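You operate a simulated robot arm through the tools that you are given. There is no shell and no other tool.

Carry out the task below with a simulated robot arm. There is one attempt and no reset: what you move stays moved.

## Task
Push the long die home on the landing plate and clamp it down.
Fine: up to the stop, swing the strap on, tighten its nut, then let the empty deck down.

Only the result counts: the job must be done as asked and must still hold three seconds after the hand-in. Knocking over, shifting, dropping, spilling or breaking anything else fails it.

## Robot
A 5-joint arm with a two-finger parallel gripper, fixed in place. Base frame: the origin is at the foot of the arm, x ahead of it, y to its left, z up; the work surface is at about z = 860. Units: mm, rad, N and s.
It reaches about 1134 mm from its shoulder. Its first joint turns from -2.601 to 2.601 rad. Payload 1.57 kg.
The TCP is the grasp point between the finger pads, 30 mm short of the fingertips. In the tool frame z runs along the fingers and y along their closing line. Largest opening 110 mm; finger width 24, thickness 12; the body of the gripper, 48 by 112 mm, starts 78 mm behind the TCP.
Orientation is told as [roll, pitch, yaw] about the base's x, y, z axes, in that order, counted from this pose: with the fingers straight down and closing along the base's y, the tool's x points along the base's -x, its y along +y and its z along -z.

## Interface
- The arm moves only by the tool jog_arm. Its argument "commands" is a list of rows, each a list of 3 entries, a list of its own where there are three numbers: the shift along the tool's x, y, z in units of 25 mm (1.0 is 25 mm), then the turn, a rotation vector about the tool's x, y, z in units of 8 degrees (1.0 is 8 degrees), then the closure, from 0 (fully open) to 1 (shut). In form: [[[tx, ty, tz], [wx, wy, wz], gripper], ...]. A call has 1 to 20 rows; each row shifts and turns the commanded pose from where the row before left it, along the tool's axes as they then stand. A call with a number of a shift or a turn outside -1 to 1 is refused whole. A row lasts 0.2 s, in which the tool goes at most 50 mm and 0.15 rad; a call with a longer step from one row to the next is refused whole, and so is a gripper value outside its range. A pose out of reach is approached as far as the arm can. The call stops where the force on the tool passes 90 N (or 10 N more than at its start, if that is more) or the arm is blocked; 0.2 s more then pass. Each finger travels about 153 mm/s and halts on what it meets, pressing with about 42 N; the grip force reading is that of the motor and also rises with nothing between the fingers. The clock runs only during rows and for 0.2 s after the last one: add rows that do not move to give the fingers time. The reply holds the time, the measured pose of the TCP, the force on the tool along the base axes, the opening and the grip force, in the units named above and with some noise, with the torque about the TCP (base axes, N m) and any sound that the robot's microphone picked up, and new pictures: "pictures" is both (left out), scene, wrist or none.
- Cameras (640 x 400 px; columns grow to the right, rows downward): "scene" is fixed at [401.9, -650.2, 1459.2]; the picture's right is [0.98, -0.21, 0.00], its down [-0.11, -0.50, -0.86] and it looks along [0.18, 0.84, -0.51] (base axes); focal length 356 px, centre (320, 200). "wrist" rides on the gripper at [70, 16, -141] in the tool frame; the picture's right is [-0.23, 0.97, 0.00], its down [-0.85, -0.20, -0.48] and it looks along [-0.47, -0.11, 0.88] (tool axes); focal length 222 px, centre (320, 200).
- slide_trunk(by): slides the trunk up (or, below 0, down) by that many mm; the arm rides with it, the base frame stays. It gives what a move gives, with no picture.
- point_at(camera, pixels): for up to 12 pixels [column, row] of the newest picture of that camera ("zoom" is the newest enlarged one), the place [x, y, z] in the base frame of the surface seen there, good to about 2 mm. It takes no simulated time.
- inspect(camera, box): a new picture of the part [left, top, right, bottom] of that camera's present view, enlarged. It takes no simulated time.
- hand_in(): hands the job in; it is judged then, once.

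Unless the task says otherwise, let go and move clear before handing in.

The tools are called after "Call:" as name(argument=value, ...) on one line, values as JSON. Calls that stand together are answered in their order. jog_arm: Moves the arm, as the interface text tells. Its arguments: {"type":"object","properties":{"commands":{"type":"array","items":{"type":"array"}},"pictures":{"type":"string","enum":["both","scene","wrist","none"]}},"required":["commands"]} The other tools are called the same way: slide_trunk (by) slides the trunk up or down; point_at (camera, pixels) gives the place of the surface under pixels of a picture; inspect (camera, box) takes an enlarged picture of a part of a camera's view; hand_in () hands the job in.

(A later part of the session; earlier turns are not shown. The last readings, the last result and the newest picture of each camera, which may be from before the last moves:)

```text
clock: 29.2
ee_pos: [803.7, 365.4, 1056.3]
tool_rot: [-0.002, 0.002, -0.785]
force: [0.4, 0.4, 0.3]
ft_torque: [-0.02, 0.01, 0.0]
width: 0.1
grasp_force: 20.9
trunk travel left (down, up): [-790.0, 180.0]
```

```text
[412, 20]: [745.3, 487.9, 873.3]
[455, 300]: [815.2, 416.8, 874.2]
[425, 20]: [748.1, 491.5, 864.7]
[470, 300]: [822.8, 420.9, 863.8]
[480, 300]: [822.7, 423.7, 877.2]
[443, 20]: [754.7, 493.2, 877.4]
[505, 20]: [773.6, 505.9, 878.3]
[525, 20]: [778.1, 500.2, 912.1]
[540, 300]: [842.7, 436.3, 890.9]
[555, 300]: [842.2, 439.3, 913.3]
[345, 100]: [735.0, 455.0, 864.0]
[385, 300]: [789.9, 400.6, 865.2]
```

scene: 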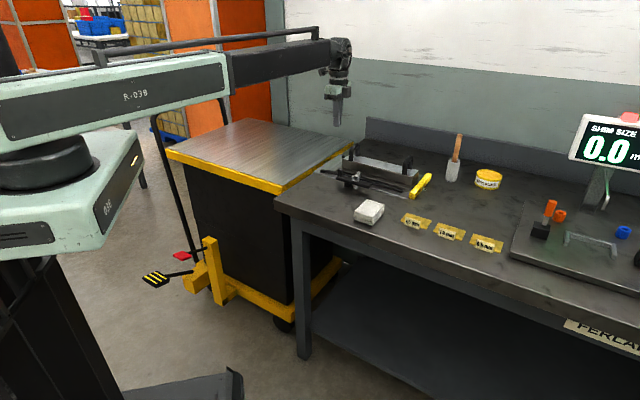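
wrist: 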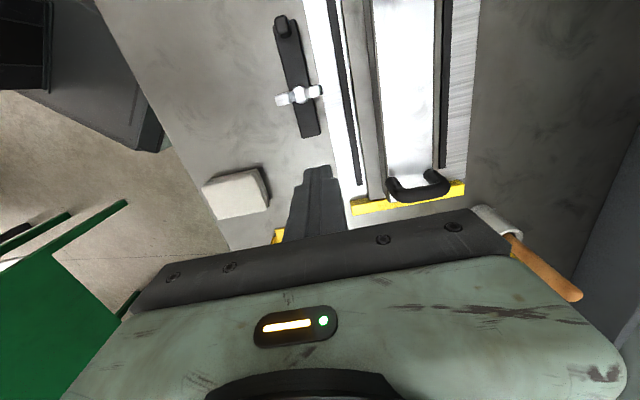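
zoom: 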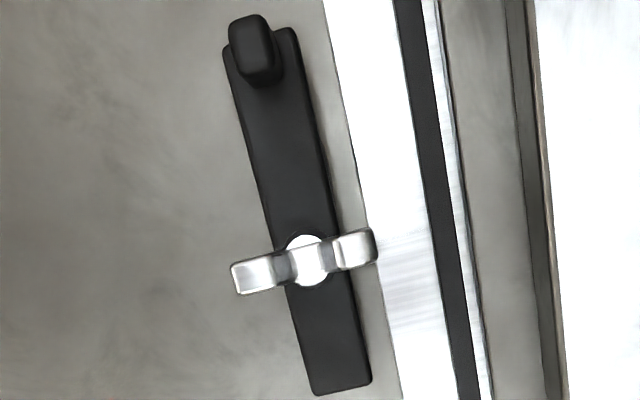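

The strap is parallel to the rail, with the stud at u≈250, v≈815. The knob end is 71 mm from the stud and the flange edge is about 67 mm away, so only the knob end can reach the flange, via a clockwise swing. I'll park the closed fingers beside the knob on the −v side for a gentle test push.

Call:
jog_arm(commands=[[[0.988, -0.36, 0], [0, 0, 0], 1], [[0.988, -0.36, 0], [0, 0, 0], 1], [[0.988, -0.36, 0], [0, 0, 0], 1], [[0.988, -0.36, 0], [0, 0, 0], 1], [[0.988, -0.36, 0], [0, 0, 0], 1], [[0, 0, 0], [0, 0, 0], 1]], pictures="wrist")

Call:
slide_trunk(by=-128)

Call:
inspect(camera="scene", box=[310, 135, 438, 215])

Call:
inspect(camera="wrist", box=[200, 60, 456, 220])

```text
clock: 30.6
ee_pos: [682.2, 420.4, 1056.6]
tool_rot: [-0.002, -0.002, -0.785]
force: [-0.2, -0.3, -0.4]
ft_torque: [-0.01, 0.05, 0.01]
width: 0.0
grasp_force: 21.0
trunk travel left (down, up): [-790.0, 180.0]
```

wrist: 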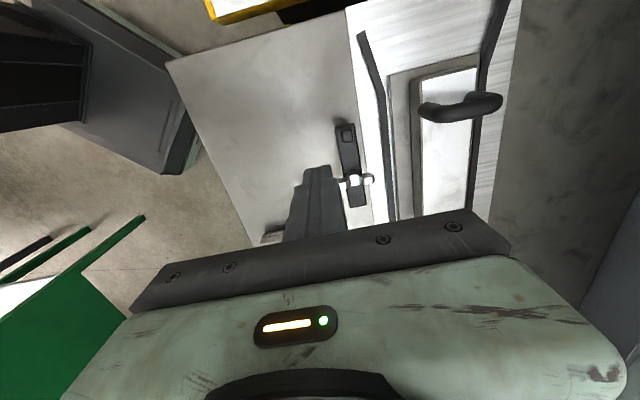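

```text
clock: 32.2
ee_pos: [681.9, 419.9, 928.0]
tool_rot: [-0.001, 0.0, -0.782]
force: [-0.4, 0.1, -0.2]
ft_torque: [-0.03, -0.03, -0.03]
width: 0.0
grasp_force: 21.4
trunk travel left (down, up): [-662.0, 308.0]
```

```text
5.00 times, centred on (374, 175) of scene
```

zoom: 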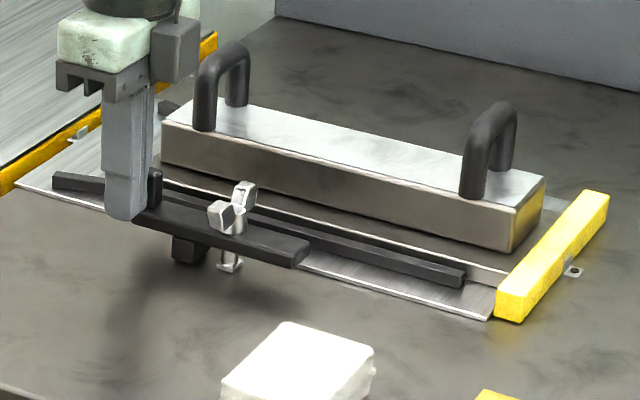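

```text
2.50 times, centred on (328, 140) of wrist
```

zoom: 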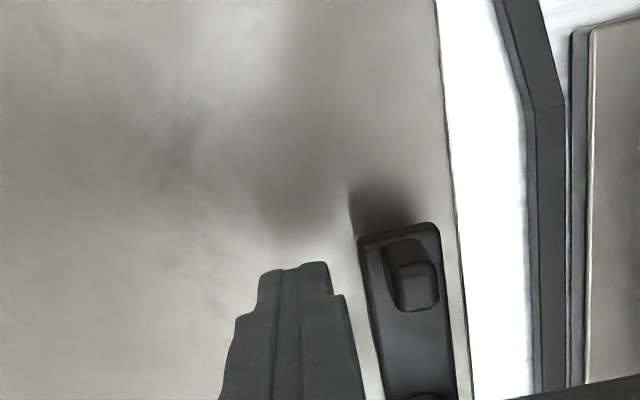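

The fingertips stand just beside the knob at z≈898. I'll push gently in +v in small steps and watch the force and motion.

Call:
jog_arm(commands=[[[0, 0.3, 0], [0, 0, 0], 1], [[0, 0.2, 0], [0, 0, 0], 1], [[0, 0.2, 0], [0, 0, 0], 1], [[0, 0.12, 0], [0, 0, 0], 1], [[0, 0.1, 0], [0, 0, 0], 1], [[0, 0, 0], [0, 0, 0], 1]], pictures="wrist")

Call:
inspect(camera="scene", box=[310, 135, 438, 215])

```text
clock: 33.6
ee_pos: [696.2, 432.6, 930.2]
tool_rot: [-0.01, 0.002, -0.784]
force: [-30.6, -27.8, -28.3]
ft_torque: [-0.56, 0.61, -0.03]
width: 0.0
grasp_force: 20.6
trunk travel left (down, up): [-662.0, 308.0]
```

wrist: 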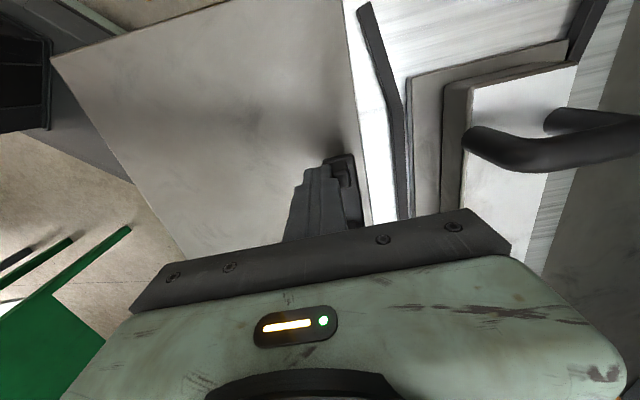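

```text
5.00 times, centred on (374, 175) of scene
```

zoom: 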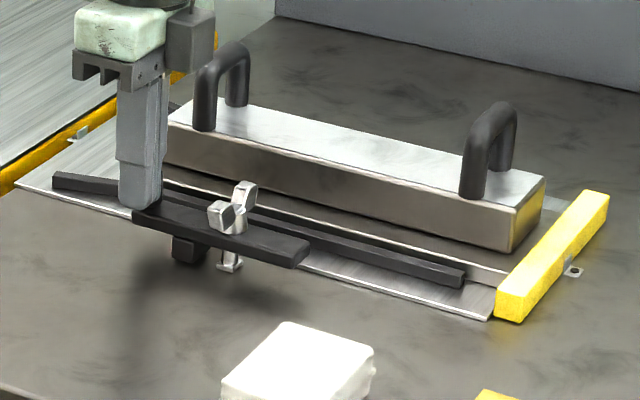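

The push reached about 41 N and the strap didn't move, so that direction is blocked. I'll back off and test the other direction, pushing the knob toward −v from its far side.

Call:
jog_arm(commands=[[[0, -0.4, 0], [0, 0, 0], 1], [[0, -0.5, 0], [0, 0, 0], 1], [[0, 0, 0], [0, 0, 0], 1]], pictures="none")

Call:
slide_trunk(by=60)

Call:
inspect(camera="scene", box=[332, 160, 380, 190])

```text
clock: 34.4
ee_pos: [682.9, 420.7, 928.5]
tool_rot: [-0.003, 0.002, -0.784]
force: [-0.5, -0.1, 1.1]
ft_torque: [0.07, 0.01, -0.02]
width: 0.1
grasp_force: 21.5
trunk travel left (down, up): [-662.0, 308.0]
```

```text
clock: 35.4
ee_pos: [681.9, 422.4, 986.6]
tool_rot: [0.0, -0.001, -0.783]
force: [-0.2, -0.3, -0.2]
ft_torque: [0.0, 0.0, -0.03]
width: 0.2
grasp_force: 20.7
trunk travel left (down, up): [-722.0, 248.0]
```

```text
13.33 times, centred on (356, 175) of scene
```

zoom: 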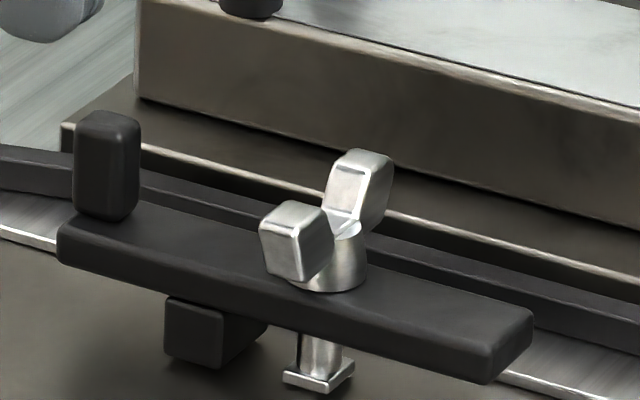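

Call:
jog_arm(commands=[[[0, 0.87, 0], [0, 0, 0], 1], [[0, 0.87, 0], [0, 0, 0], 1], [[0, 0.87, 0], [0, 0, 0], 1], [[0, 0, 0], [0, 0, 0], 1]], pictures="none")

Call:
slide_trunk(by=-58)

Call:
inspect(camera="wrist", box=[200, 60, 456, 220])

```text
clock: 36.4
ee_pos: [729.3, 468.6, 988.1]
tool_rot: [-0.002, 0.0, -0.784]
force: [0.5, 0.7, -0.3]
ft_torque: [0.01, 0.01, 0.01]
width: 0.0
grasp_force: 20.7
trunk travel left (down, up): [-722.0, 248.0]
```

```text
clock: 37.4
ee_pos: [728.8, 467.0, 929.9]
tool_rot: [-0.003, 0.0, -0.783]
force: [-0.3, -0.6, 0.0]
ft_torque: [0.0, 0.01, 0.0]
width: 0.0
grasp_force: 21.6
trunk travel left (down, up): [-664.0, 306.0]
```

```text
2.50 times, centred on (328, 140) of wrist
```

zoom: 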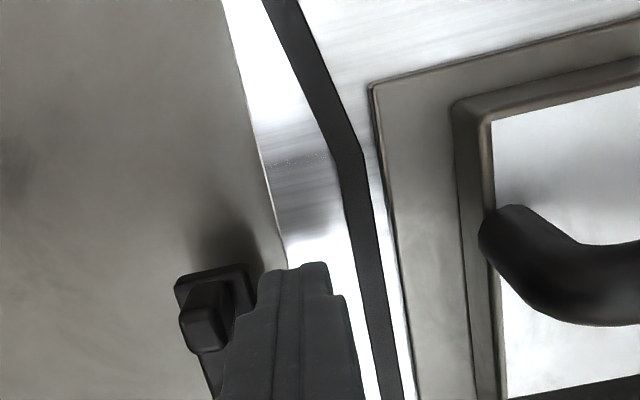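

Call:
jog_arm(commands=[[[0, -0.2, 0], [0, 0, 0], 1], [[0, -0.2, 0], [0, 0, 0], 1], [[0, -0.15, 0], [0, 0, 0], 1], [[0, -0.15, 0], [0, 0, 0], 1], [[0, -0.1, 0], [0, 0, 0], 1], [[0, 0, 0], [0, 0, 0], 1]], pictures="wrist")

Call:
inspect(camera="scene", box=[310, 135, 438, 215])

```text
clock: 38.8
ee_pos: [714.3, 452.4, 930.3]
tool_rot: [-0.003, -0.001, -0.785]
force: [0.2, 1.2, 0.1]
ft_torque: [0.04, -0.01, -0.01]
width: 0.0
grasp_force: 20.9
trunk travel left (down, up): [-664.0, 306.0]
```

wrist: 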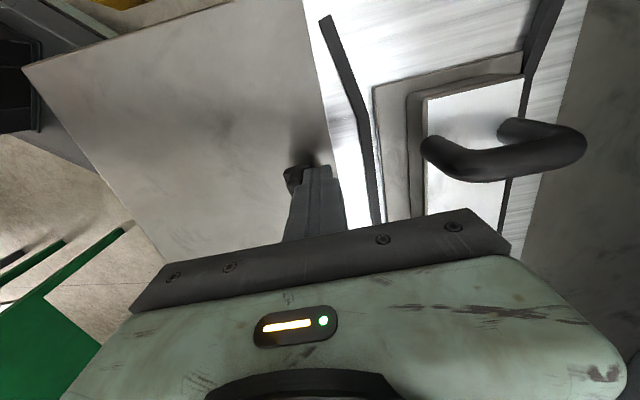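

```text
5.00 times, centred on (374, 175) of scene
```

zoom: 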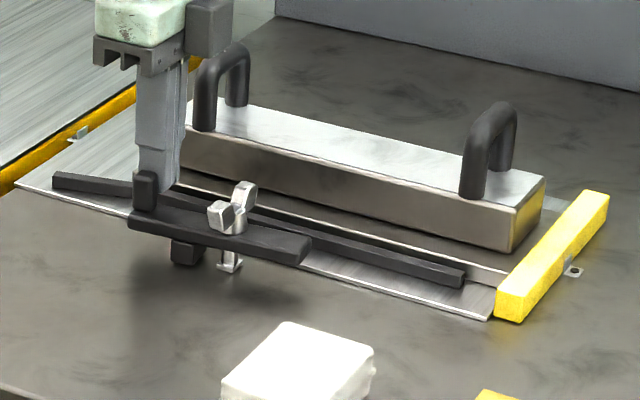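

The knob moved with almost no force, so the strap swings counter-clockwise. I'll continue a bit and see what it pivots about.

Call:
jog_arm(commands=[[[0, -0.25, 0], [0, 0, 0], 1], [[0, -0.25, 0], [0, 0, 0], 1], [[0, -0.25, 0], [0, 0, 0], 1], [[0, -0.25, 0], [0, 0, 0], 1], [[0, 0, 0], [0, 0, 0], 1]], pictures="wrist")

Call:
inspect(camera="scene", box=[332, 160, 380, 190])

```text
clock: 40.0
ee_pos: [695.0, 435.7, 930.9]
tool_rot: [-0.001, 0.002, -0.782]
force: [-0.6, 0.2, 0.0]
ft_torque: [0.01, 0.04, -0.02]
width: 0.0
grasp_force: 21.5
trunk travel left (down, up): [-664.0, 306.0]
```

wrist: 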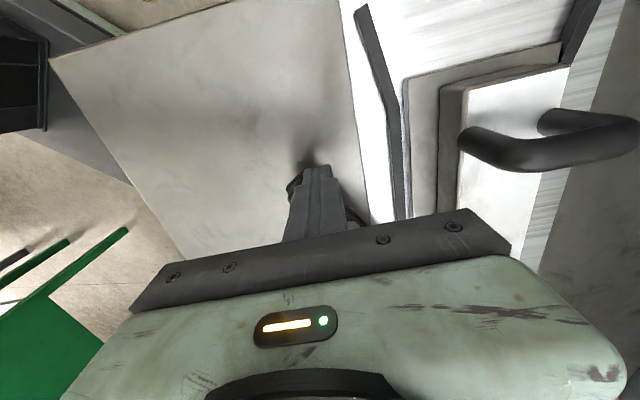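

```text
13.33 times, centred on (356, 175) of scene
```

zoom: 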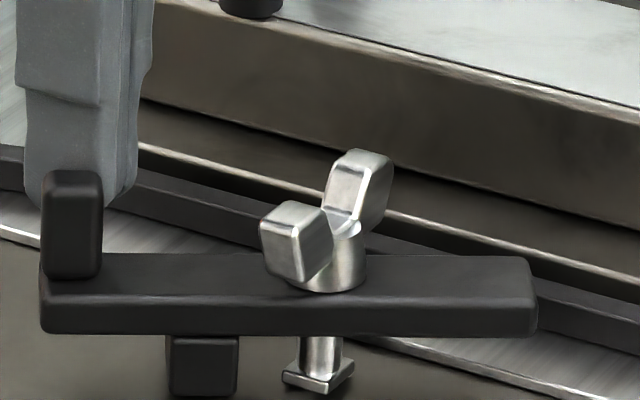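

Call:
point_at(camera="zoom", pixels=[[530, 262], [535, 292], [45, 302], [50, 290], [200, 345], [175, 345], [235, 345], [70, 178], [300, 262], [320, 375], [400, 280], [205, 385]])

```text
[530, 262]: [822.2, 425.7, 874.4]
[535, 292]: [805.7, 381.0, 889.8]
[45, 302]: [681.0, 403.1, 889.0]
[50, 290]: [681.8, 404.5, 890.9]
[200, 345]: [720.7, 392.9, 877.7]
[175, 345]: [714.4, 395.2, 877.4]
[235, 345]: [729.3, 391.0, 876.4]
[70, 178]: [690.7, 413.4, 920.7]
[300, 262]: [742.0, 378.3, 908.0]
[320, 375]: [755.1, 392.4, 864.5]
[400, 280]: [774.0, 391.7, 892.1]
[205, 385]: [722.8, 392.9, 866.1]
```

The measurements show the strap has turned about 35° around the stud itself, and the heel block turns with it. I'll keep following the arc to bring the strap close to perpendicular to the die.

Call:
jog_arm(commands=[[[-0.172, -0.33, 0], [0, 0, 0], 1], [[-0.172, -0.33, 0], [0, 0, 0], 1], [[-0.18, -0.26, 0], [0, 0, 0], 1], [[-0.18, -0.26, 0], [0, 0, 0], 1], [[-0.26, -0.22, 0], [0, 0, 0], 1], [[-0.26, -0.22, 0], [0, 0, 0], 1], [[0, 0, 0], [0, 0, 0], 1]], pictures="wrist")

Call:
inspect(camera="scene", box=[332, 160, 380, 190])

```text
clock: 41.5
ee_pos: [690.6, 386.1, 930.6]
tool_rot: [-0.002, -0.001, -0.784]
force: [-0.9, 0.7, -0.5]
ft_torque: [0.02, 0.01, -0.02]
width: 0.0
grasp_force: 21.2
trunk travel left (down, up): [-664.0, 306.0]
```

wrist: 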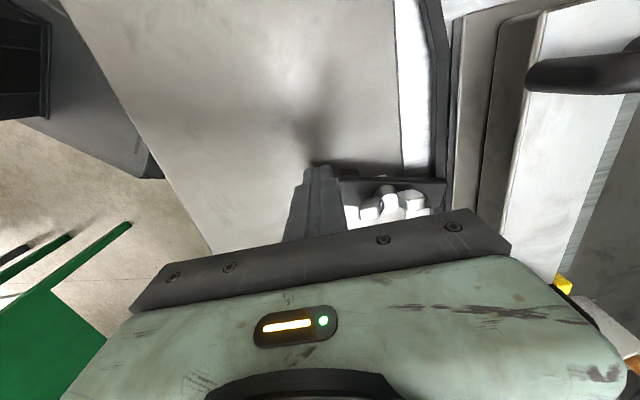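

```text
13.33 times, centred on (356, 175) of scene
```

zoom: 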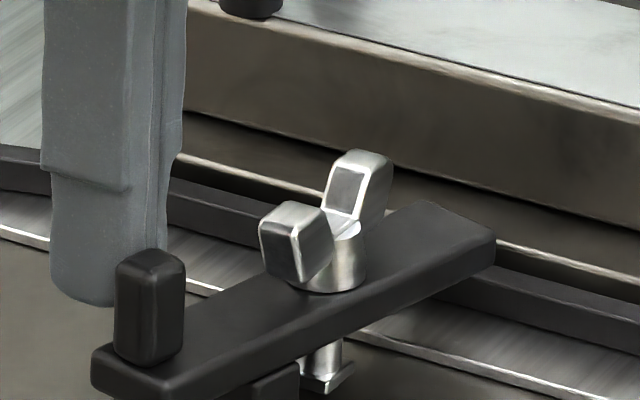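

Call:
point_at(camera="zoom", pixels=[[430, 207], [490, 232], [490, 262], [95, 352], [165, 378], [150, 255], [250, 390], [300, 212], [350, 155], [355, 240], [330, 385], [520, 290]])

Call:
inspect(camera="wrist", box=[300, 100, 500, 225])

```text
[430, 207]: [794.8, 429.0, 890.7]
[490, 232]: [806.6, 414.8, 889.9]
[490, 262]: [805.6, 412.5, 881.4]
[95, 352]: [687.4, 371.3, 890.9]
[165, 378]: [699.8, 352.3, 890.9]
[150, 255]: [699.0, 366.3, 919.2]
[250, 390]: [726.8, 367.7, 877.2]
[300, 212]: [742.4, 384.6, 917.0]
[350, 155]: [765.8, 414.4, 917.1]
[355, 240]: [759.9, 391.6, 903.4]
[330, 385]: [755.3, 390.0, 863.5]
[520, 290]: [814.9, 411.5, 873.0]
```

```text
3.20 times, centred on (400, 162) of wrist
```

zoom: 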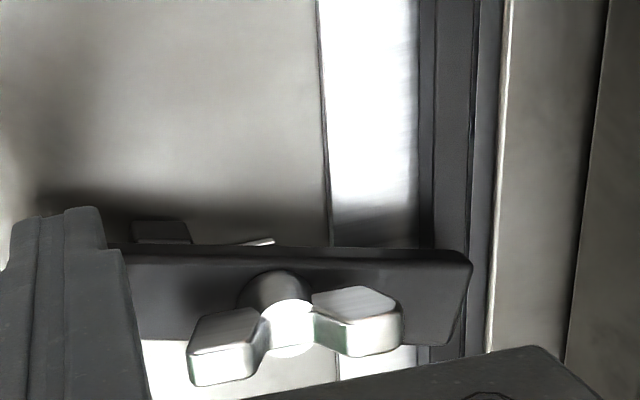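

The strap is now about 75° round, and its nose (reach 52 mm) hangs over the rail at v≈864, short of the flange at 882. I'll bring it to about 90°, then check whether it can slide along its own axis.

Call:
jog_arm(commands=[[[-0.2, -0.2, 0], [0, 0, 0], 1], [[-0.2, -0.1, 0], [0, 0, 0], 1], [[-0.18, -0.05, 0], [0, 0, 0], 1], [[0, 0, 0], [0, 0, 0], 1]], pictures="wrist")

Call:
inspect(camera="scene", box=[332, 160, 380, 190])

```text
clock: 42.5
ee_pos: [694.2, 369.7, 930.5]
tool_rot: [-0.002, 0.0, -0.783]
force: [0.0, 1.2, -0.5]
ft_torque: [0.03, -0.02, 0.01]
width: 0.1
grasp_force: 22.0
trunk travel left (down, up): [-664.0, 306.0]
```

wrist: 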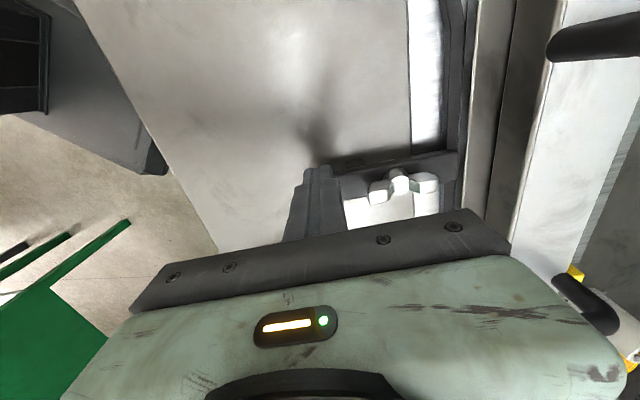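

```text
13.33 times, centred on (356, 175) of scene
```

zoom: 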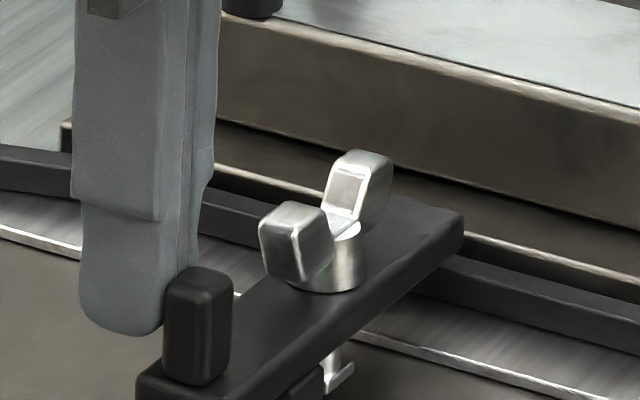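

Call:
inspect(camera="scene", box=[338, 165, 386, 195])

```text
13.33 times, centred on (362, 180) of scene
```

zoom: 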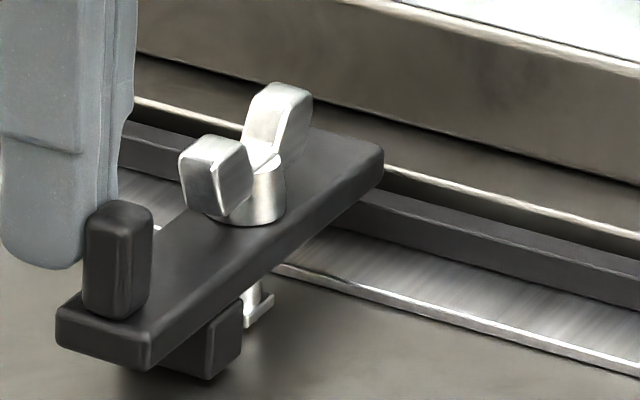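

Call:
point_at(camera="zoom", pixels=[[60, 318], [145, 335], [380, 150], [325, 130], [145, 362], [238, 320], [215, 345], [212, 375], [120, 205], [120, 280], [380, 178], [240, 310]])

```text
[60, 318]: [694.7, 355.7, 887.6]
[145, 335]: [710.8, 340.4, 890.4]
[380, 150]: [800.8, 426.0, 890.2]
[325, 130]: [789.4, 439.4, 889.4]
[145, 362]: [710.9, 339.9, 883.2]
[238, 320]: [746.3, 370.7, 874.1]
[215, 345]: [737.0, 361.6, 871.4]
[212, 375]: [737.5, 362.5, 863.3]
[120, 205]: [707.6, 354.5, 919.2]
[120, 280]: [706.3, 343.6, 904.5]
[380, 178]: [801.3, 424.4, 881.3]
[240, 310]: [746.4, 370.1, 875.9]
```

The strap is at about 88°, with its nose at v≈868 directly above the rail and 14 mm short of the flange. I'll take hold of the knob with the gripper to test for axial slide. First I raise and spin so the fingers close across the knob.

Call:
jog_arm(commands=[[[0.3, 0, 0], [0, 0, 0], 1], [[0, 0, 0], [0, 0, 0], 1]], pictures="none")

Call:
slide_trunk(by=60)

Call:
jog_arm(commands=[[[0, 0, 0], [0, 0, -0.9375], 0.6], [[0, 0, 0], [0, 0, -0.9375], 0.6], [[0, 0, 0], [0, 0, -0.9375], 0.6], [[0, 0, 0], [0, 0, -0.9375], 0.6], [[0, 0, 0], [0, 0, -0.9375], 0.6], [[0, 0, 0], [0, 0, -0.9375], 0.6], [[0, 0, 0], [0, 0, -0.9375], 0.6], [[0, 0, 0], [0, 0, -0.9375], 0.6], [[0, 0, 0], [0, 0, -0.9375], 0.6], [[0, 0, 0], [0, 0, -0.9375], 0.6], [[0, 0, 0], [0, 0, -0.9375], 0.6], [[0, 0, 0], [0, 0, -0.9375], 0.6], [[0, 0, 0], [0, 0, 0], 0.6]], pictures="wrist")

```text
clock: 43.1
ee_pos: [688.2, 374.8, 930.4]
tool_rot: [-0.002, 0.0, -0.783]
force: [-0.1, 0.3, 0.1]
ft_torque: [0.01, -0.01, 0.01]
width: 0.2
grasp_force: 21.2
trunk travel left (down, up): [-664.0, 306.0]
```

```text
clock: 44.1
ee_pos: [691.3, 373.9, 989.5]
tool_rot: [-0.001, 0.0, -0.781]
force: [0.5, -0.2, 0.4]
ft_torque: [0.02, 0.0, 0.0]
width: 0.0
grasp_force: 21.7
trunk travel left (down, up): [-724.0, 246.0]
```

```text
clock: 47.0
ee_pos: [688.8, 373.6, 990.1]
tool_rot: [0.0, 0.003, 0.789]
force: [0.3, -0.4, -1.0]
ft_torque: [0.02, 0.01, 0.01]
width: 44.1
grasp_force: 0.1
trunk travel left (down, up): [-724.0, 246.0]
```

wrist: 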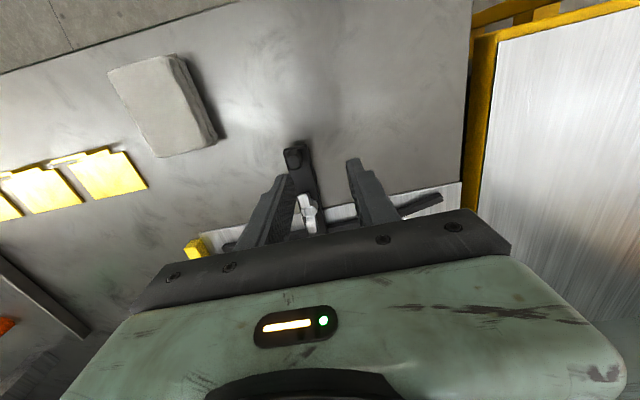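

Call:
inspect(camera="wrist", box=[240, 120, 400, 220])

```text
4.00 times, centred on (320, 170) of wrist
```

zoom: 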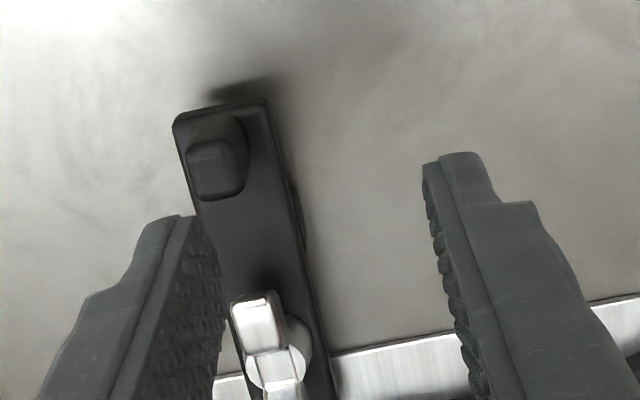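

Call:
point_at(camera="zoom", pixels=[[190, 160], [192, 192], [232, 150], [235, 185], [212, 170], [180, 122], [265, 105], [262, 315], [210, 120], [275, 370], [215, 130], [240, 125]])

```text
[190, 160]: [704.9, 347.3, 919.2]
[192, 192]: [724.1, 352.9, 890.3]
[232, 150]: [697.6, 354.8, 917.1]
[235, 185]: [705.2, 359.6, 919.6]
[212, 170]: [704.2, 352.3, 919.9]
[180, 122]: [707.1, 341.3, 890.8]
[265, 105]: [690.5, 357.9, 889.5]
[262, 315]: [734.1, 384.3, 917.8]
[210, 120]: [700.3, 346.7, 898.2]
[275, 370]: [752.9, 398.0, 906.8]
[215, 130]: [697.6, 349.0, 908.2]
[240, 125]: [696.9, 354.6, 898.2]
```

The knob is centred near (705, 353.5). I'll move over it, lower, and close.

Call:
jog_arm(commands=[[[0.06, -0.51, 0], [0, 0, 0], 0.6], [[0.05, -0.51, 0], [0, 0, 0], 0.6], [[0, 0, 0], [0, 0, 0], 0.6]], pictures="none")

Call:
slide_trunk(by=-62)

Call:
inspect(camera="wrist", box=[240, 120, 400, 220])

Call:
inspect(camera="scene", box=[326, 155, 390, 195])

```text
clock: 47.8
ee_pos: [705.4, 353.8, 989.6]
tool_rot: [0.003, 0.002, 0.79]
force: [-0.1, 0.6, 0.7]
ft_torque: [0.01, 0.01, -0.01]
width: 43.8
grasp_force: 0.1
trunk travel left (down, up): [-724.0, 246.0]
```

```text
clock: 48.8
ee_pos: [706.2, 353.8, 928.2]
tool_rot: [-0.001, 0.001, 0.787]
force: [-0.3, 0.1, 0.0]
ft_torque: [0.01, -0.02, 0.01]
width: 44.0
grasp_force: 0.3
trunk travel left (down, up): [-662.0, 308.0]
```

```text
4.00 times, centred on (320, 170) of wrist
```

zoom: 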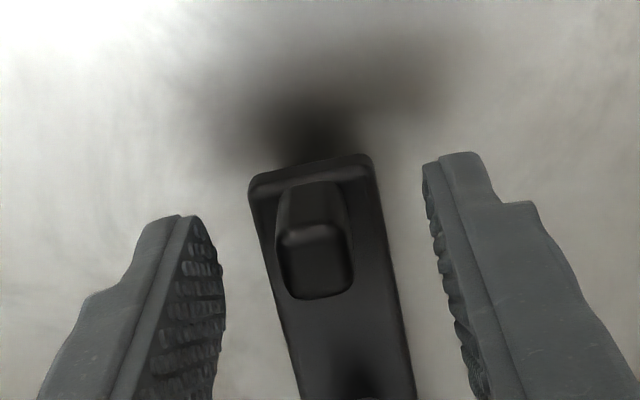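

```text
10.00 times, centred on (358, 175) of scene
```

zoom: 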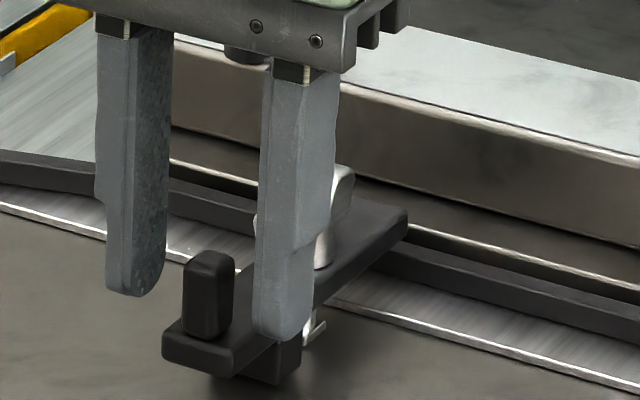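

The knob sits between the fingers. I'll close on it.

Call:
jog_arm(commands=[[[0, 0, 0], [0, 0, 0], 0.8], [[0, 0, 0], [0, 0, 0], 1], [[0, 0, 0], [0, 0, 0], 1], [[0, 0, 0], [0, 0, 0], 1]], pictures="wrist")

```text
clock: 49.8
ee_pos: [705.7, 354.0, 929.3]
tool_rot: [-0.002, 0.002, 0.788]
force: [6.5, -4.2, 4.2]
ft_torque: [-0.25, -0.07, -0.48]
width: 13.9
grasp_force: 30.2
trunk travel left (down, up): [-662.0, 308.0]
```

wrist: 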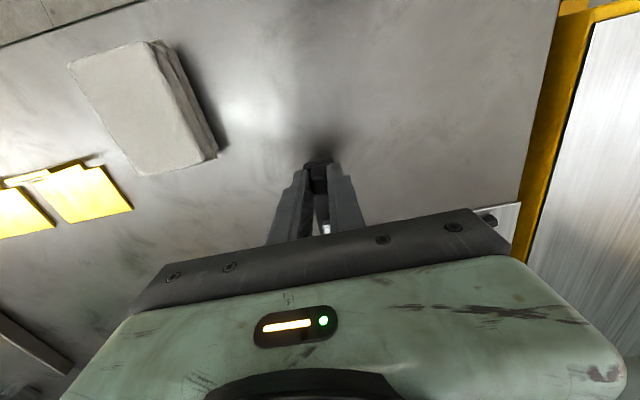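

The knob is gripped (13.9 mm wide). I'll nudge along the strap axis toward the die to see whether it slides.

Call:
jog_arm(commands=[[[-0.1, 0, 0], [0, 0, 0], 1], [[-0.1, 0, 0], [0, 0, 0], 1], [[0, 0, 0], [0, 0, 0], 1]], pictures="none")

Call:
inspect(camera="scene", box=[326, 155, 390, 195])

```text
clock: 50.6
ee_pos: [708.8, 356.7, 929.1]
tool_rot: [0.002, 0.001, 0.785]
force: [-9.1, -20.0, -4.1]
ft_torque: [-0.77, 0.07, -0.42]
width: 14.0
grasp_force: 29.9
trunk travel left (down, up): [-662.0, 308.0]
```

```text
10.00 times, centred on (358, 175) of scene
```

zoom: 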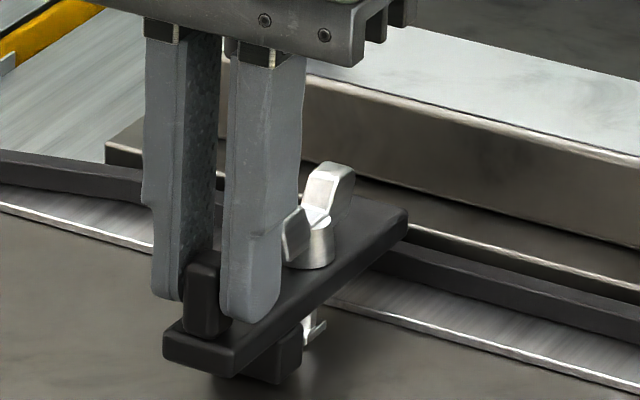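

Call:
point_at(camera="zoom", pixels=[[405, 212], [404, 232], [350, 195], [415, 232], [440, 238], [450, 245], [440, 262], [470, 250], [500, 225], [470, 215], [163, 340], [235, 355]])

Call:
inspect(camera="scene", box=[352, 165, 384, 185])

```text
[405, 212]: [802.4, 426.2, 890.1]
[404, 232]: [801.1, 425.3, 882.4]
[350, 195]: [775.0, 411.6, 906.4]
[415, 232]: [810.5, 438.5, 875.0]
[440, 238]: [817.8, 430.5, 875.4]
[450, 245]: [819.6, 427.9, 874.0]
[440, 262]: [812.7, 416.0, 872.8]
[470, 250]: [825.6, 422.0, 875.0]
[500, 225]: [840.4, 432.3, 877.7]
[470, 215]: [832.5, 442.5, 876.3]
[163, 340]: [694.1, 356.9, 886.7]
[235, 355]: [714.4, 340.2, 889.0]
```

```text
16.00 times, centred on (368, 175) of scene
```

zoom: 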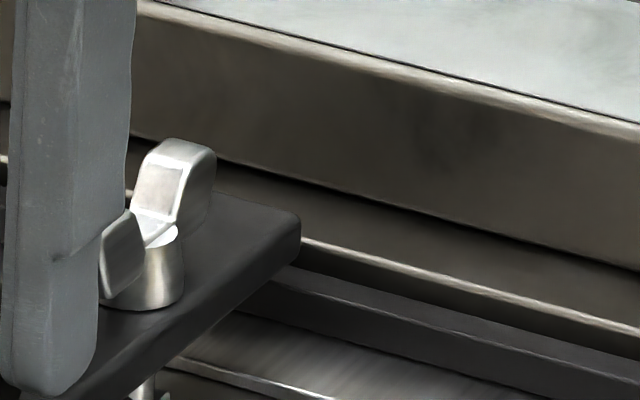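

The strap didn't slide under about 20 N, so it pivots only. I'll relieve that load and see how far the swing goes past 90°, in small steps while holding the knob.

Call:
jog_arm(commands=[[[0.12, 0, 0], [0, 0, 0], 1], [[0, -0.12, 0], [0, 0, -0.33], 1], [[0, -0.12, 0], [0, 0, -0.33], 1], [[0, 0, 0], [0, 0, 0], 1]], pictures="none")

Call:
inspect(camera="scene", box=[326, 155, 390, 195])

```text
clock: 51.6
ee_pos: [708.7, 356.3, 930.1]
tool_rot: [0.003, 0.0, 0.883]
force: [-13.2, 19.1, 5.2]
ft_torque: [0.87, -0.49, -0.53]
width: 15.3
grasp_force: 30.3
trunk travel left (down, up): [-662.0, 308.0]
```

```text
10.00 times, centred on (358, 175) of scene
```

zoom: 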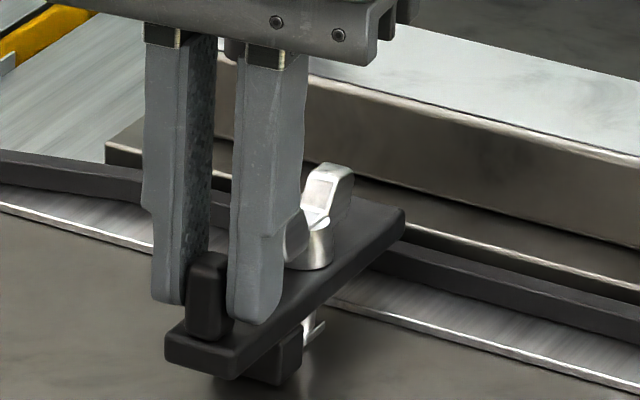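

The swing stops at about 90°, where it meets a hard limit. I'll unload that and try one firmer axial push along the strap, to be sure it can't slide toward the flange.

Call:
jog_arm(commands=[[[0, 0.1, 0], [0, 0, 0.3], 1], [[-0.12, 0, 0], [0, 0, 0], 1], [[-0.12, 0, 0], [0, 0, 0], 1], [[-0.1, 0, 0], [0, 0, 0], 1], [[0, 0, 0], [0, 0, 0], 1]], pictures="none")

Call:
inspect(camera="scene", box=[326, 155, 390, 195])

```text
clock: 52.8
ee_pos: [712.8, 358.5, 929.4]
tool_rot: [0.001, 0.003, 0.838]
force: [-23.5, -3.7, -1.1]
ft_torque: [-0.17, 0.51, -0.42]
width: 14.3
grasp_force: 30.8
trunk travel left (down, up): [-662.0, 308.0]
```

```text
10.00 times, centred on (358, 175) of scene
```

zoom: 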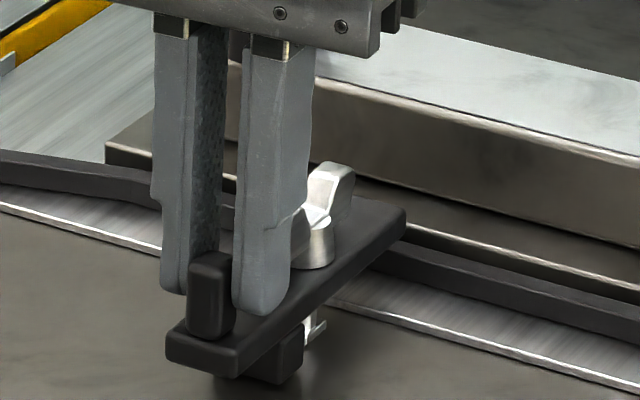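

The fingers only slipped on the knob at about 20 N and the strap stayed put. I'll release, go round to the strap's tail end, and make one decisive axial push on its end face.

Call:
jog_arm(commands=[[[0, 0, 0], [0, 0, 0], 0.7], [[0, 0, 0], [0, 0, 0], 0.7], [[0, 0, 0], [0, 0, 0], 0.7]], pictures="none")

Call:
slide_trunk(by=50)

Call:
inspect(camera="wrist", box=[240, 120, 400, 220])

Call:
inspect(camera="scene", box=[326, 155, 390, 195])

```text
clock: 53.6
ee_pos: [716.2, 359.5, 927.3]
tool_rot: [0.0, 0.002, 0.837]
force: [0.5, -0.3, -0.2]
ft_torque: [0.0, 0.0, 0.03]
width: 32.8
grasp_force: 0.0
trunk travel left (down, up): [-662.0, 308.0]
```

```text
clock: 54.5
ee_pos: [714.2, 361.2, 978.2]
tool_rot: [0.001, 0.002, 0.837]
force: [0.3, -0.1, 0.4]
ft_torque: [0.0, 0.01, -0.03]
width: 32.9
grasp_force: 0.0
trunk travel left (down, up): [-712.0, 258.0]
```

```text
4.00 times, centred on (320, 170) of wrist
```

zoom: 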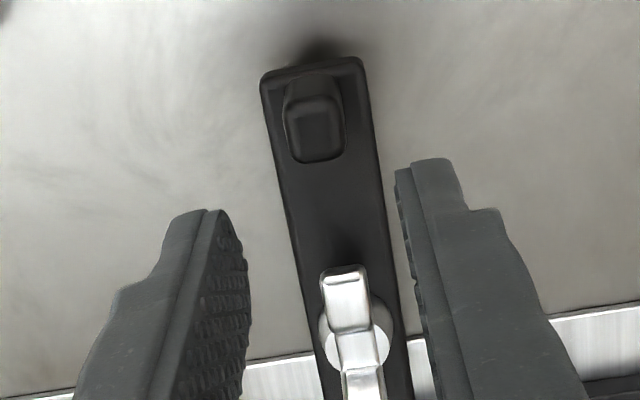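

```text
10.00 times, centred on (358, 175) of scene
```

zoom: 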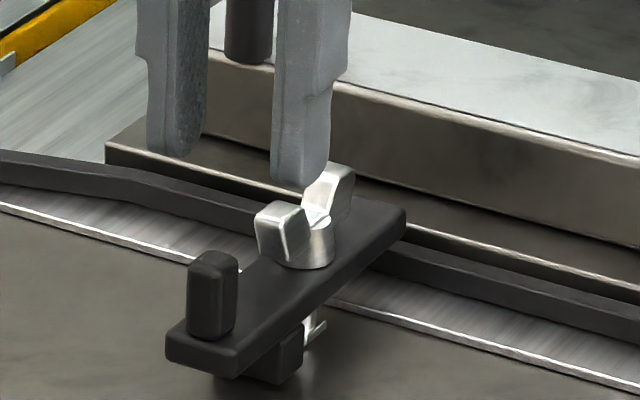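

Call:
jog_arm(commands=[[[0, 0, 0], [0, 0, 0.37], 1], [[0.8, -0.07, 0], [0, 0, 0], 1], [[0.8, -0.07, 0], [0, 0, 0], 1], [[0, 0, 0], [0, 0, 0], 1], [[0, 0, 0], [0, 0, 0], 1]], pictures="none")

Call:
slide_trunk(by=-63)

Call:
inspect(camera="wrist", box=[240, 120, 400, 220])

Call:
inspect(camera="scene", box=[326, 160, 390, 200])

```text
clock: 55.7
ee_pos: [689.6, 328.3, 978.9]
tool_rot: [-0.001, 0.002, 0.786]
force: [-0.6, 0.8, 0.9]
ft_torque: [0.01, -0.03, 0.01]
width: 0.0
grasp_force: 21.7
trunk travel left (down, up): [-712.0, 258.0]
```

```text
clock: 56.7
ee_pos: [689.3, 329.2, 914.6]
tool_rot: [0.0, 0.004, 0.786]
force: [-0.4, 0.1, 0.0]
ft_torque: [0.01, -0.04, 0.0]
width: 0.2
grasp_force: 21.3
trunk travel left (down, up): [-649.0, 321.0]
```

```text
4.00 times, centred on (320, 170) of wrist
```

zoom: 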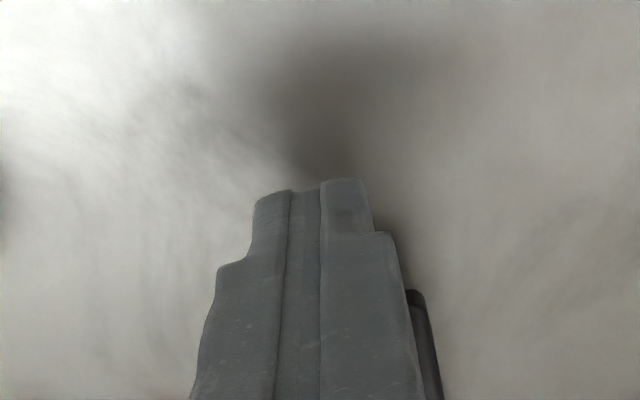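

```text
10.00 times, centred on (358, 180) of scene
```

zoom: 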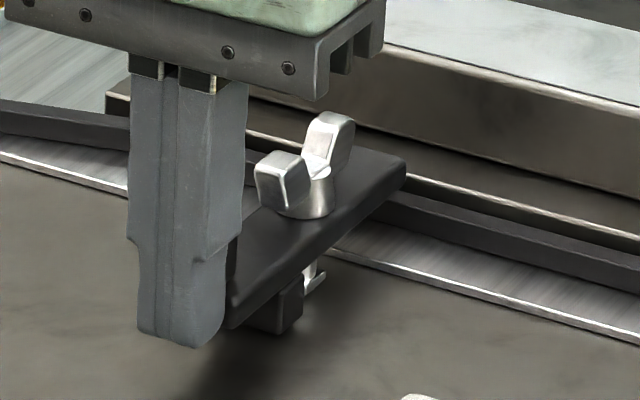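

Call:
jog_arm(commands=[[[-0.2, 0, 0], [0, 0, 0], 1], [[-0.16, 0, 0], [0, 0, 0], 1], [[-0.1, 0, 0], [0, 0, 0], 1], [[-0.1, 0, 0], [0, 0, 0], 1], [[0, 0, 0], [0, 0, 0], 1]], pictures="none")

Call:
inspect(camera="scene", box=[326, 160, 390, 200])

```text
clock: 57.9
ee_pos: [695.1, 335.2, 917.8]
tool_rot: [0.004, 0.013, 0.785]
force: [-39.4, -38.5, -18.1]
ft_torque: [-0.17, -0.02, 0.07]
width: 0.0
grasp_force: 21.3
trunk travel left (down, up): [-649.0, 321.0]
```

```text
10.00 times, centred on (358, 180) of scene
```

zoom: 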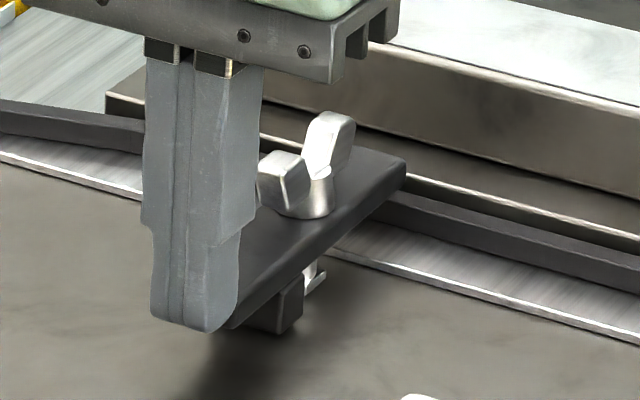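

A 55 N push on the tail didn't move the strap, so it's a pure pivot with a hard stop at about 90° ("on"). I'll back off and look at the swung-on strap from above.

Call:
jog_arm(commands=[[[0.4, 0, 0], [0, 0, 0], 1], [[0.4, 0, 0], [0, 0, 0], 1], [[0, 0, 0], [0, 0, 0], 1]], pictures="none")

Call:
slide_trunk(by=100)

Call:
jog_arm(commands=[[[-0.9, -0.1, 0], [0, 0, 0], 1], [[-0.9, -0.1, 0], [0, 0, 0], 1], [[-0.9, -0.1, 0], [0, 0, 0], 1], [[-0.9, -0.1, 0], [0, 0, 0], 1], [[-0.9, -0.1, 0], [0, 0, 0], 1], [[-0.9, -0.1, 0], [0, 0, 0], 1], [[-0.9, -0.1, 0], [0, 0, 0], 1], [[0, 0, 0], [0, 0, 0], 1]], pictures="wrist")

Call:
inspect(camera="wrist", box=[240, 40, 440, 200])

```text
clock: 58.7
ee_pos: [686.1, 326.8, 915.8]
tool_rot: [0.002, 0.0, 0.789]
force: [0.3, -0.6, 0.5]
ft_torque: [0.01, 0.0, 0.01]
width: 0.0
grasp_force: 21.7
trunk travel left (down, up): [-649.0, 321.0]
```

```text
clock: 60.0
ee_pos: [686.0, 325.7, 1015.2]
tool_rot: [0.0, 0.002, 0.787]
force: [1.0, 0.3, 0.6]
ft_torque: [0.01, 0.01, 0.05]
width: 0.0
grasp_force: 21.4
trunk travel left (down, up): [-749.0, 221.0]
```

```text
clock: 61.8
ee_pos: [808.8, 426.3, 1015.8]
tool_rot: [-0.002, 0.002, 0.787]
force: [-1.0, 0.0, -0.8]
ft_torque: [0.02, 0.0, -0.01]
width: 0.1
grasp_force: 21.5
trunk travel left (down, up): [-749.0, 221.0]
```

wrist: 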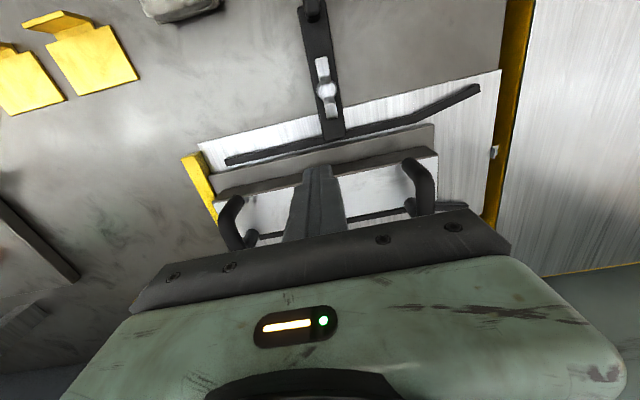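

```text
2.50 times, centred on (340, 120) of wrist
```

zoom: 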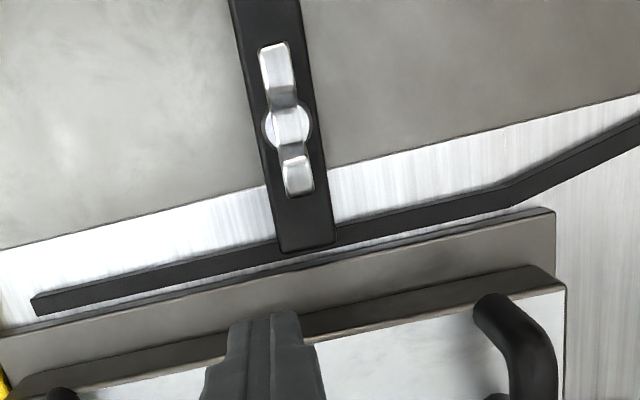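

From above, the strap points straight at the die and lies over the rail at its swing stop. Next is the wing nut, whose wings now run along the strap. I'll measure it precisely to grip and turn it.

Call:
point_at(camera="zoom", pixels=[[263, 55], [288, 48], [285, 172], [310, 180], [275, 70], [298, 178], [286, 125], [270, 125], [308, 125], [262, 75], [296, 80], [315, 170]])

Call:
inspect(camera="wrist", box=[290, 40, 370, 150])

```text
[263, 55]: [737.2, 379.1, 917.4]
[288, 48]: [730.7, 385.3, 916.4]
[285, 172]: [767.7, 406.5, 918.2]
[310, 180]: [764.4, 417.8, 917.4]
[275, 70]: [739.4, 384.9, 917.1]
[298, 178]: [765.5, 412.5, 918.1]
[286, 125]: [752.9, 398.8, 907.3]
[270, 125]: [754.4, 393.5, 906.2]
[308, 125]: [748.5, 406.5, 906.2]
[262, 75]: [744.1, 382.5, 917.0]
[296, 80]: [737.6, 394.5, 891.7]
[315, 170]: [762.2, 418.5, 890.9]
```

```text
3.64 times, centred on (330, 95) of wrist
```

zoom: 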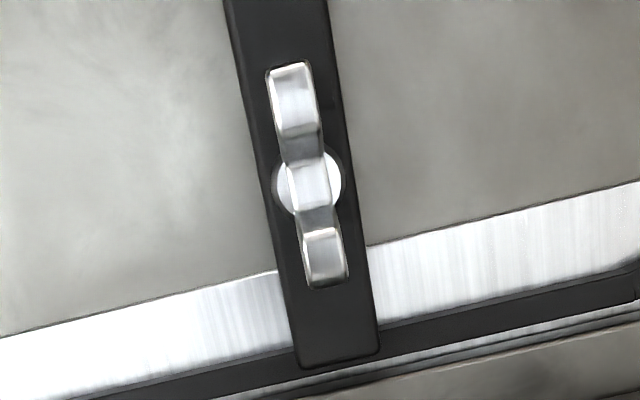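

The nut centre is (753, 399.5), with a hub of about 9 mm radius up to z≈906 and wings at z 907–918. I'll position above it, with the fingers closing across the wings and the tips just above the hub.

Call:
jog_arm(commands=[[[0.78, 0.275, 0], [0, 0, 0], 0.6], [[0.78, 0.275, 0], [0, 0, 0], 0.6], [[0.78, 0.275, 0], [0, 0, 0], 0.6], [[0, 0, 0], [0, 0, 0], 0.6]], pictures="none")

Call:
slide_trunk(by=-78)

Call:
inspect(camera="wrist", box=[240, 120, 400, 220])

Call:
inspect(camera="scene", box=[326, 155, 390, 195])

```text
clock: 62.8
ee_pos: [753.8, 399.0, 1015.7]
tool_rot: [-0.003, 0.002, 0.787]
force: [-0.4, 0.1, 0.0]
ft_torque: [-0.03, -0.04, 0.01]
width: 44.1
grasp_force: 0.0
trunk travel left (down, up): [-749.0, 221.0]
```

```text
clock: 64.0
ee_pos: [752.8, 397.7, 938.3]
tool_rot: [-0.001, 0.002, 0.786]
force: [-0.1, 0.1, 0.2]
ft_torque: [0.0, 0.03, 0.0]
width: 44.0
grasp_force: 0.1
trunk travel left (down, up): [-671.0, 299.0]
```

```text
4.00 times, centred on (320, 170) of wrist
```

zoom: 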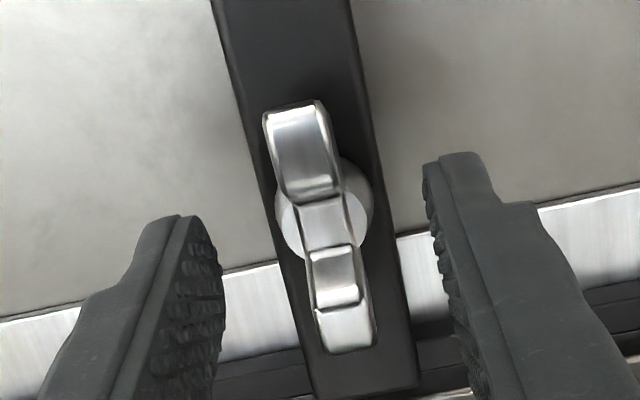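

```text
10.00 times, centred on (358, 175) of scene
```

zoom: 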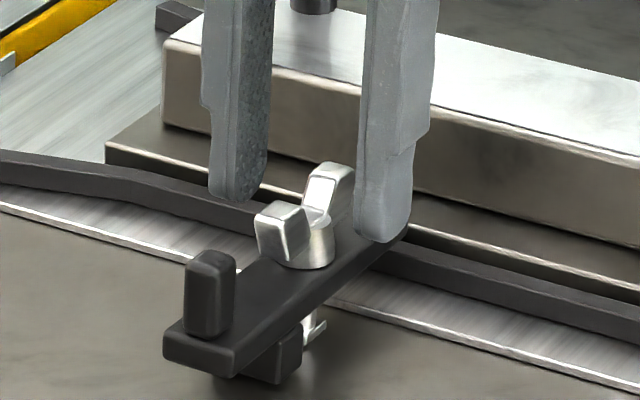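

The nut is between the fingertips. I'll close on the wings.

Call:
jog_arm(commands=[[[0, 0, 0], [0, 0, 0], 0.8], [[0, 0, 0], [0, 0, 0], 1], [[0, 0, 0], [0, 0, 0], 1], [[0, 0, 0], [0, 0, 0], 1]], pictures="wrist")

Call:
inspect(camera="scene", box=[326, 155, 390, 195])

```text
clock: 65.0
ee_pos: [752.8, 398.5, 937.3]
tool_rot: [0.002, 0.0, 0.786]
force: [-6.0, 3.6, -2.0]
ft_torque: [-0.04, 0.07, -0.24]
width: 11.8
grasp_force: 29.2
trunk travel left (down, up): [-671.0, 299.0]
```

wrist: 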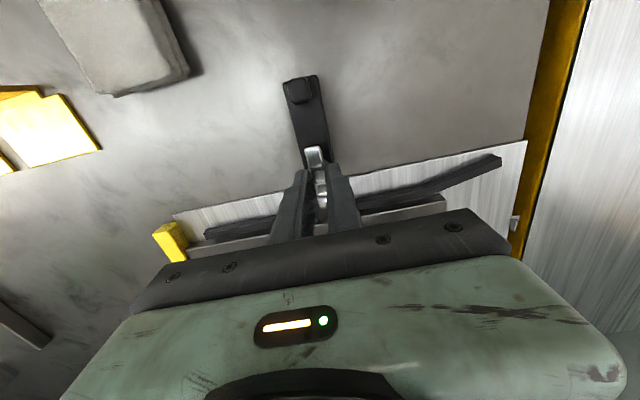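

```text
10.00 times, centred on (358, 175) of scene
```

zoom: 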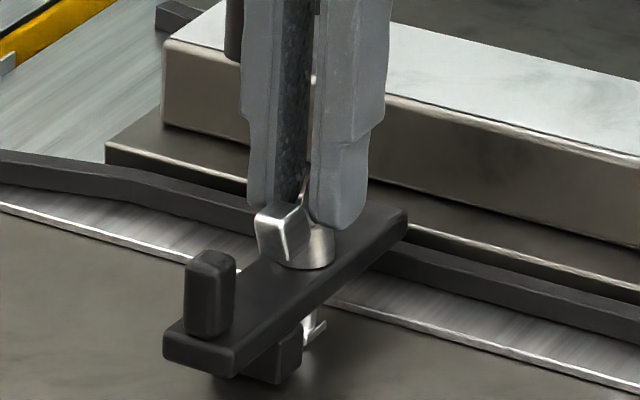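

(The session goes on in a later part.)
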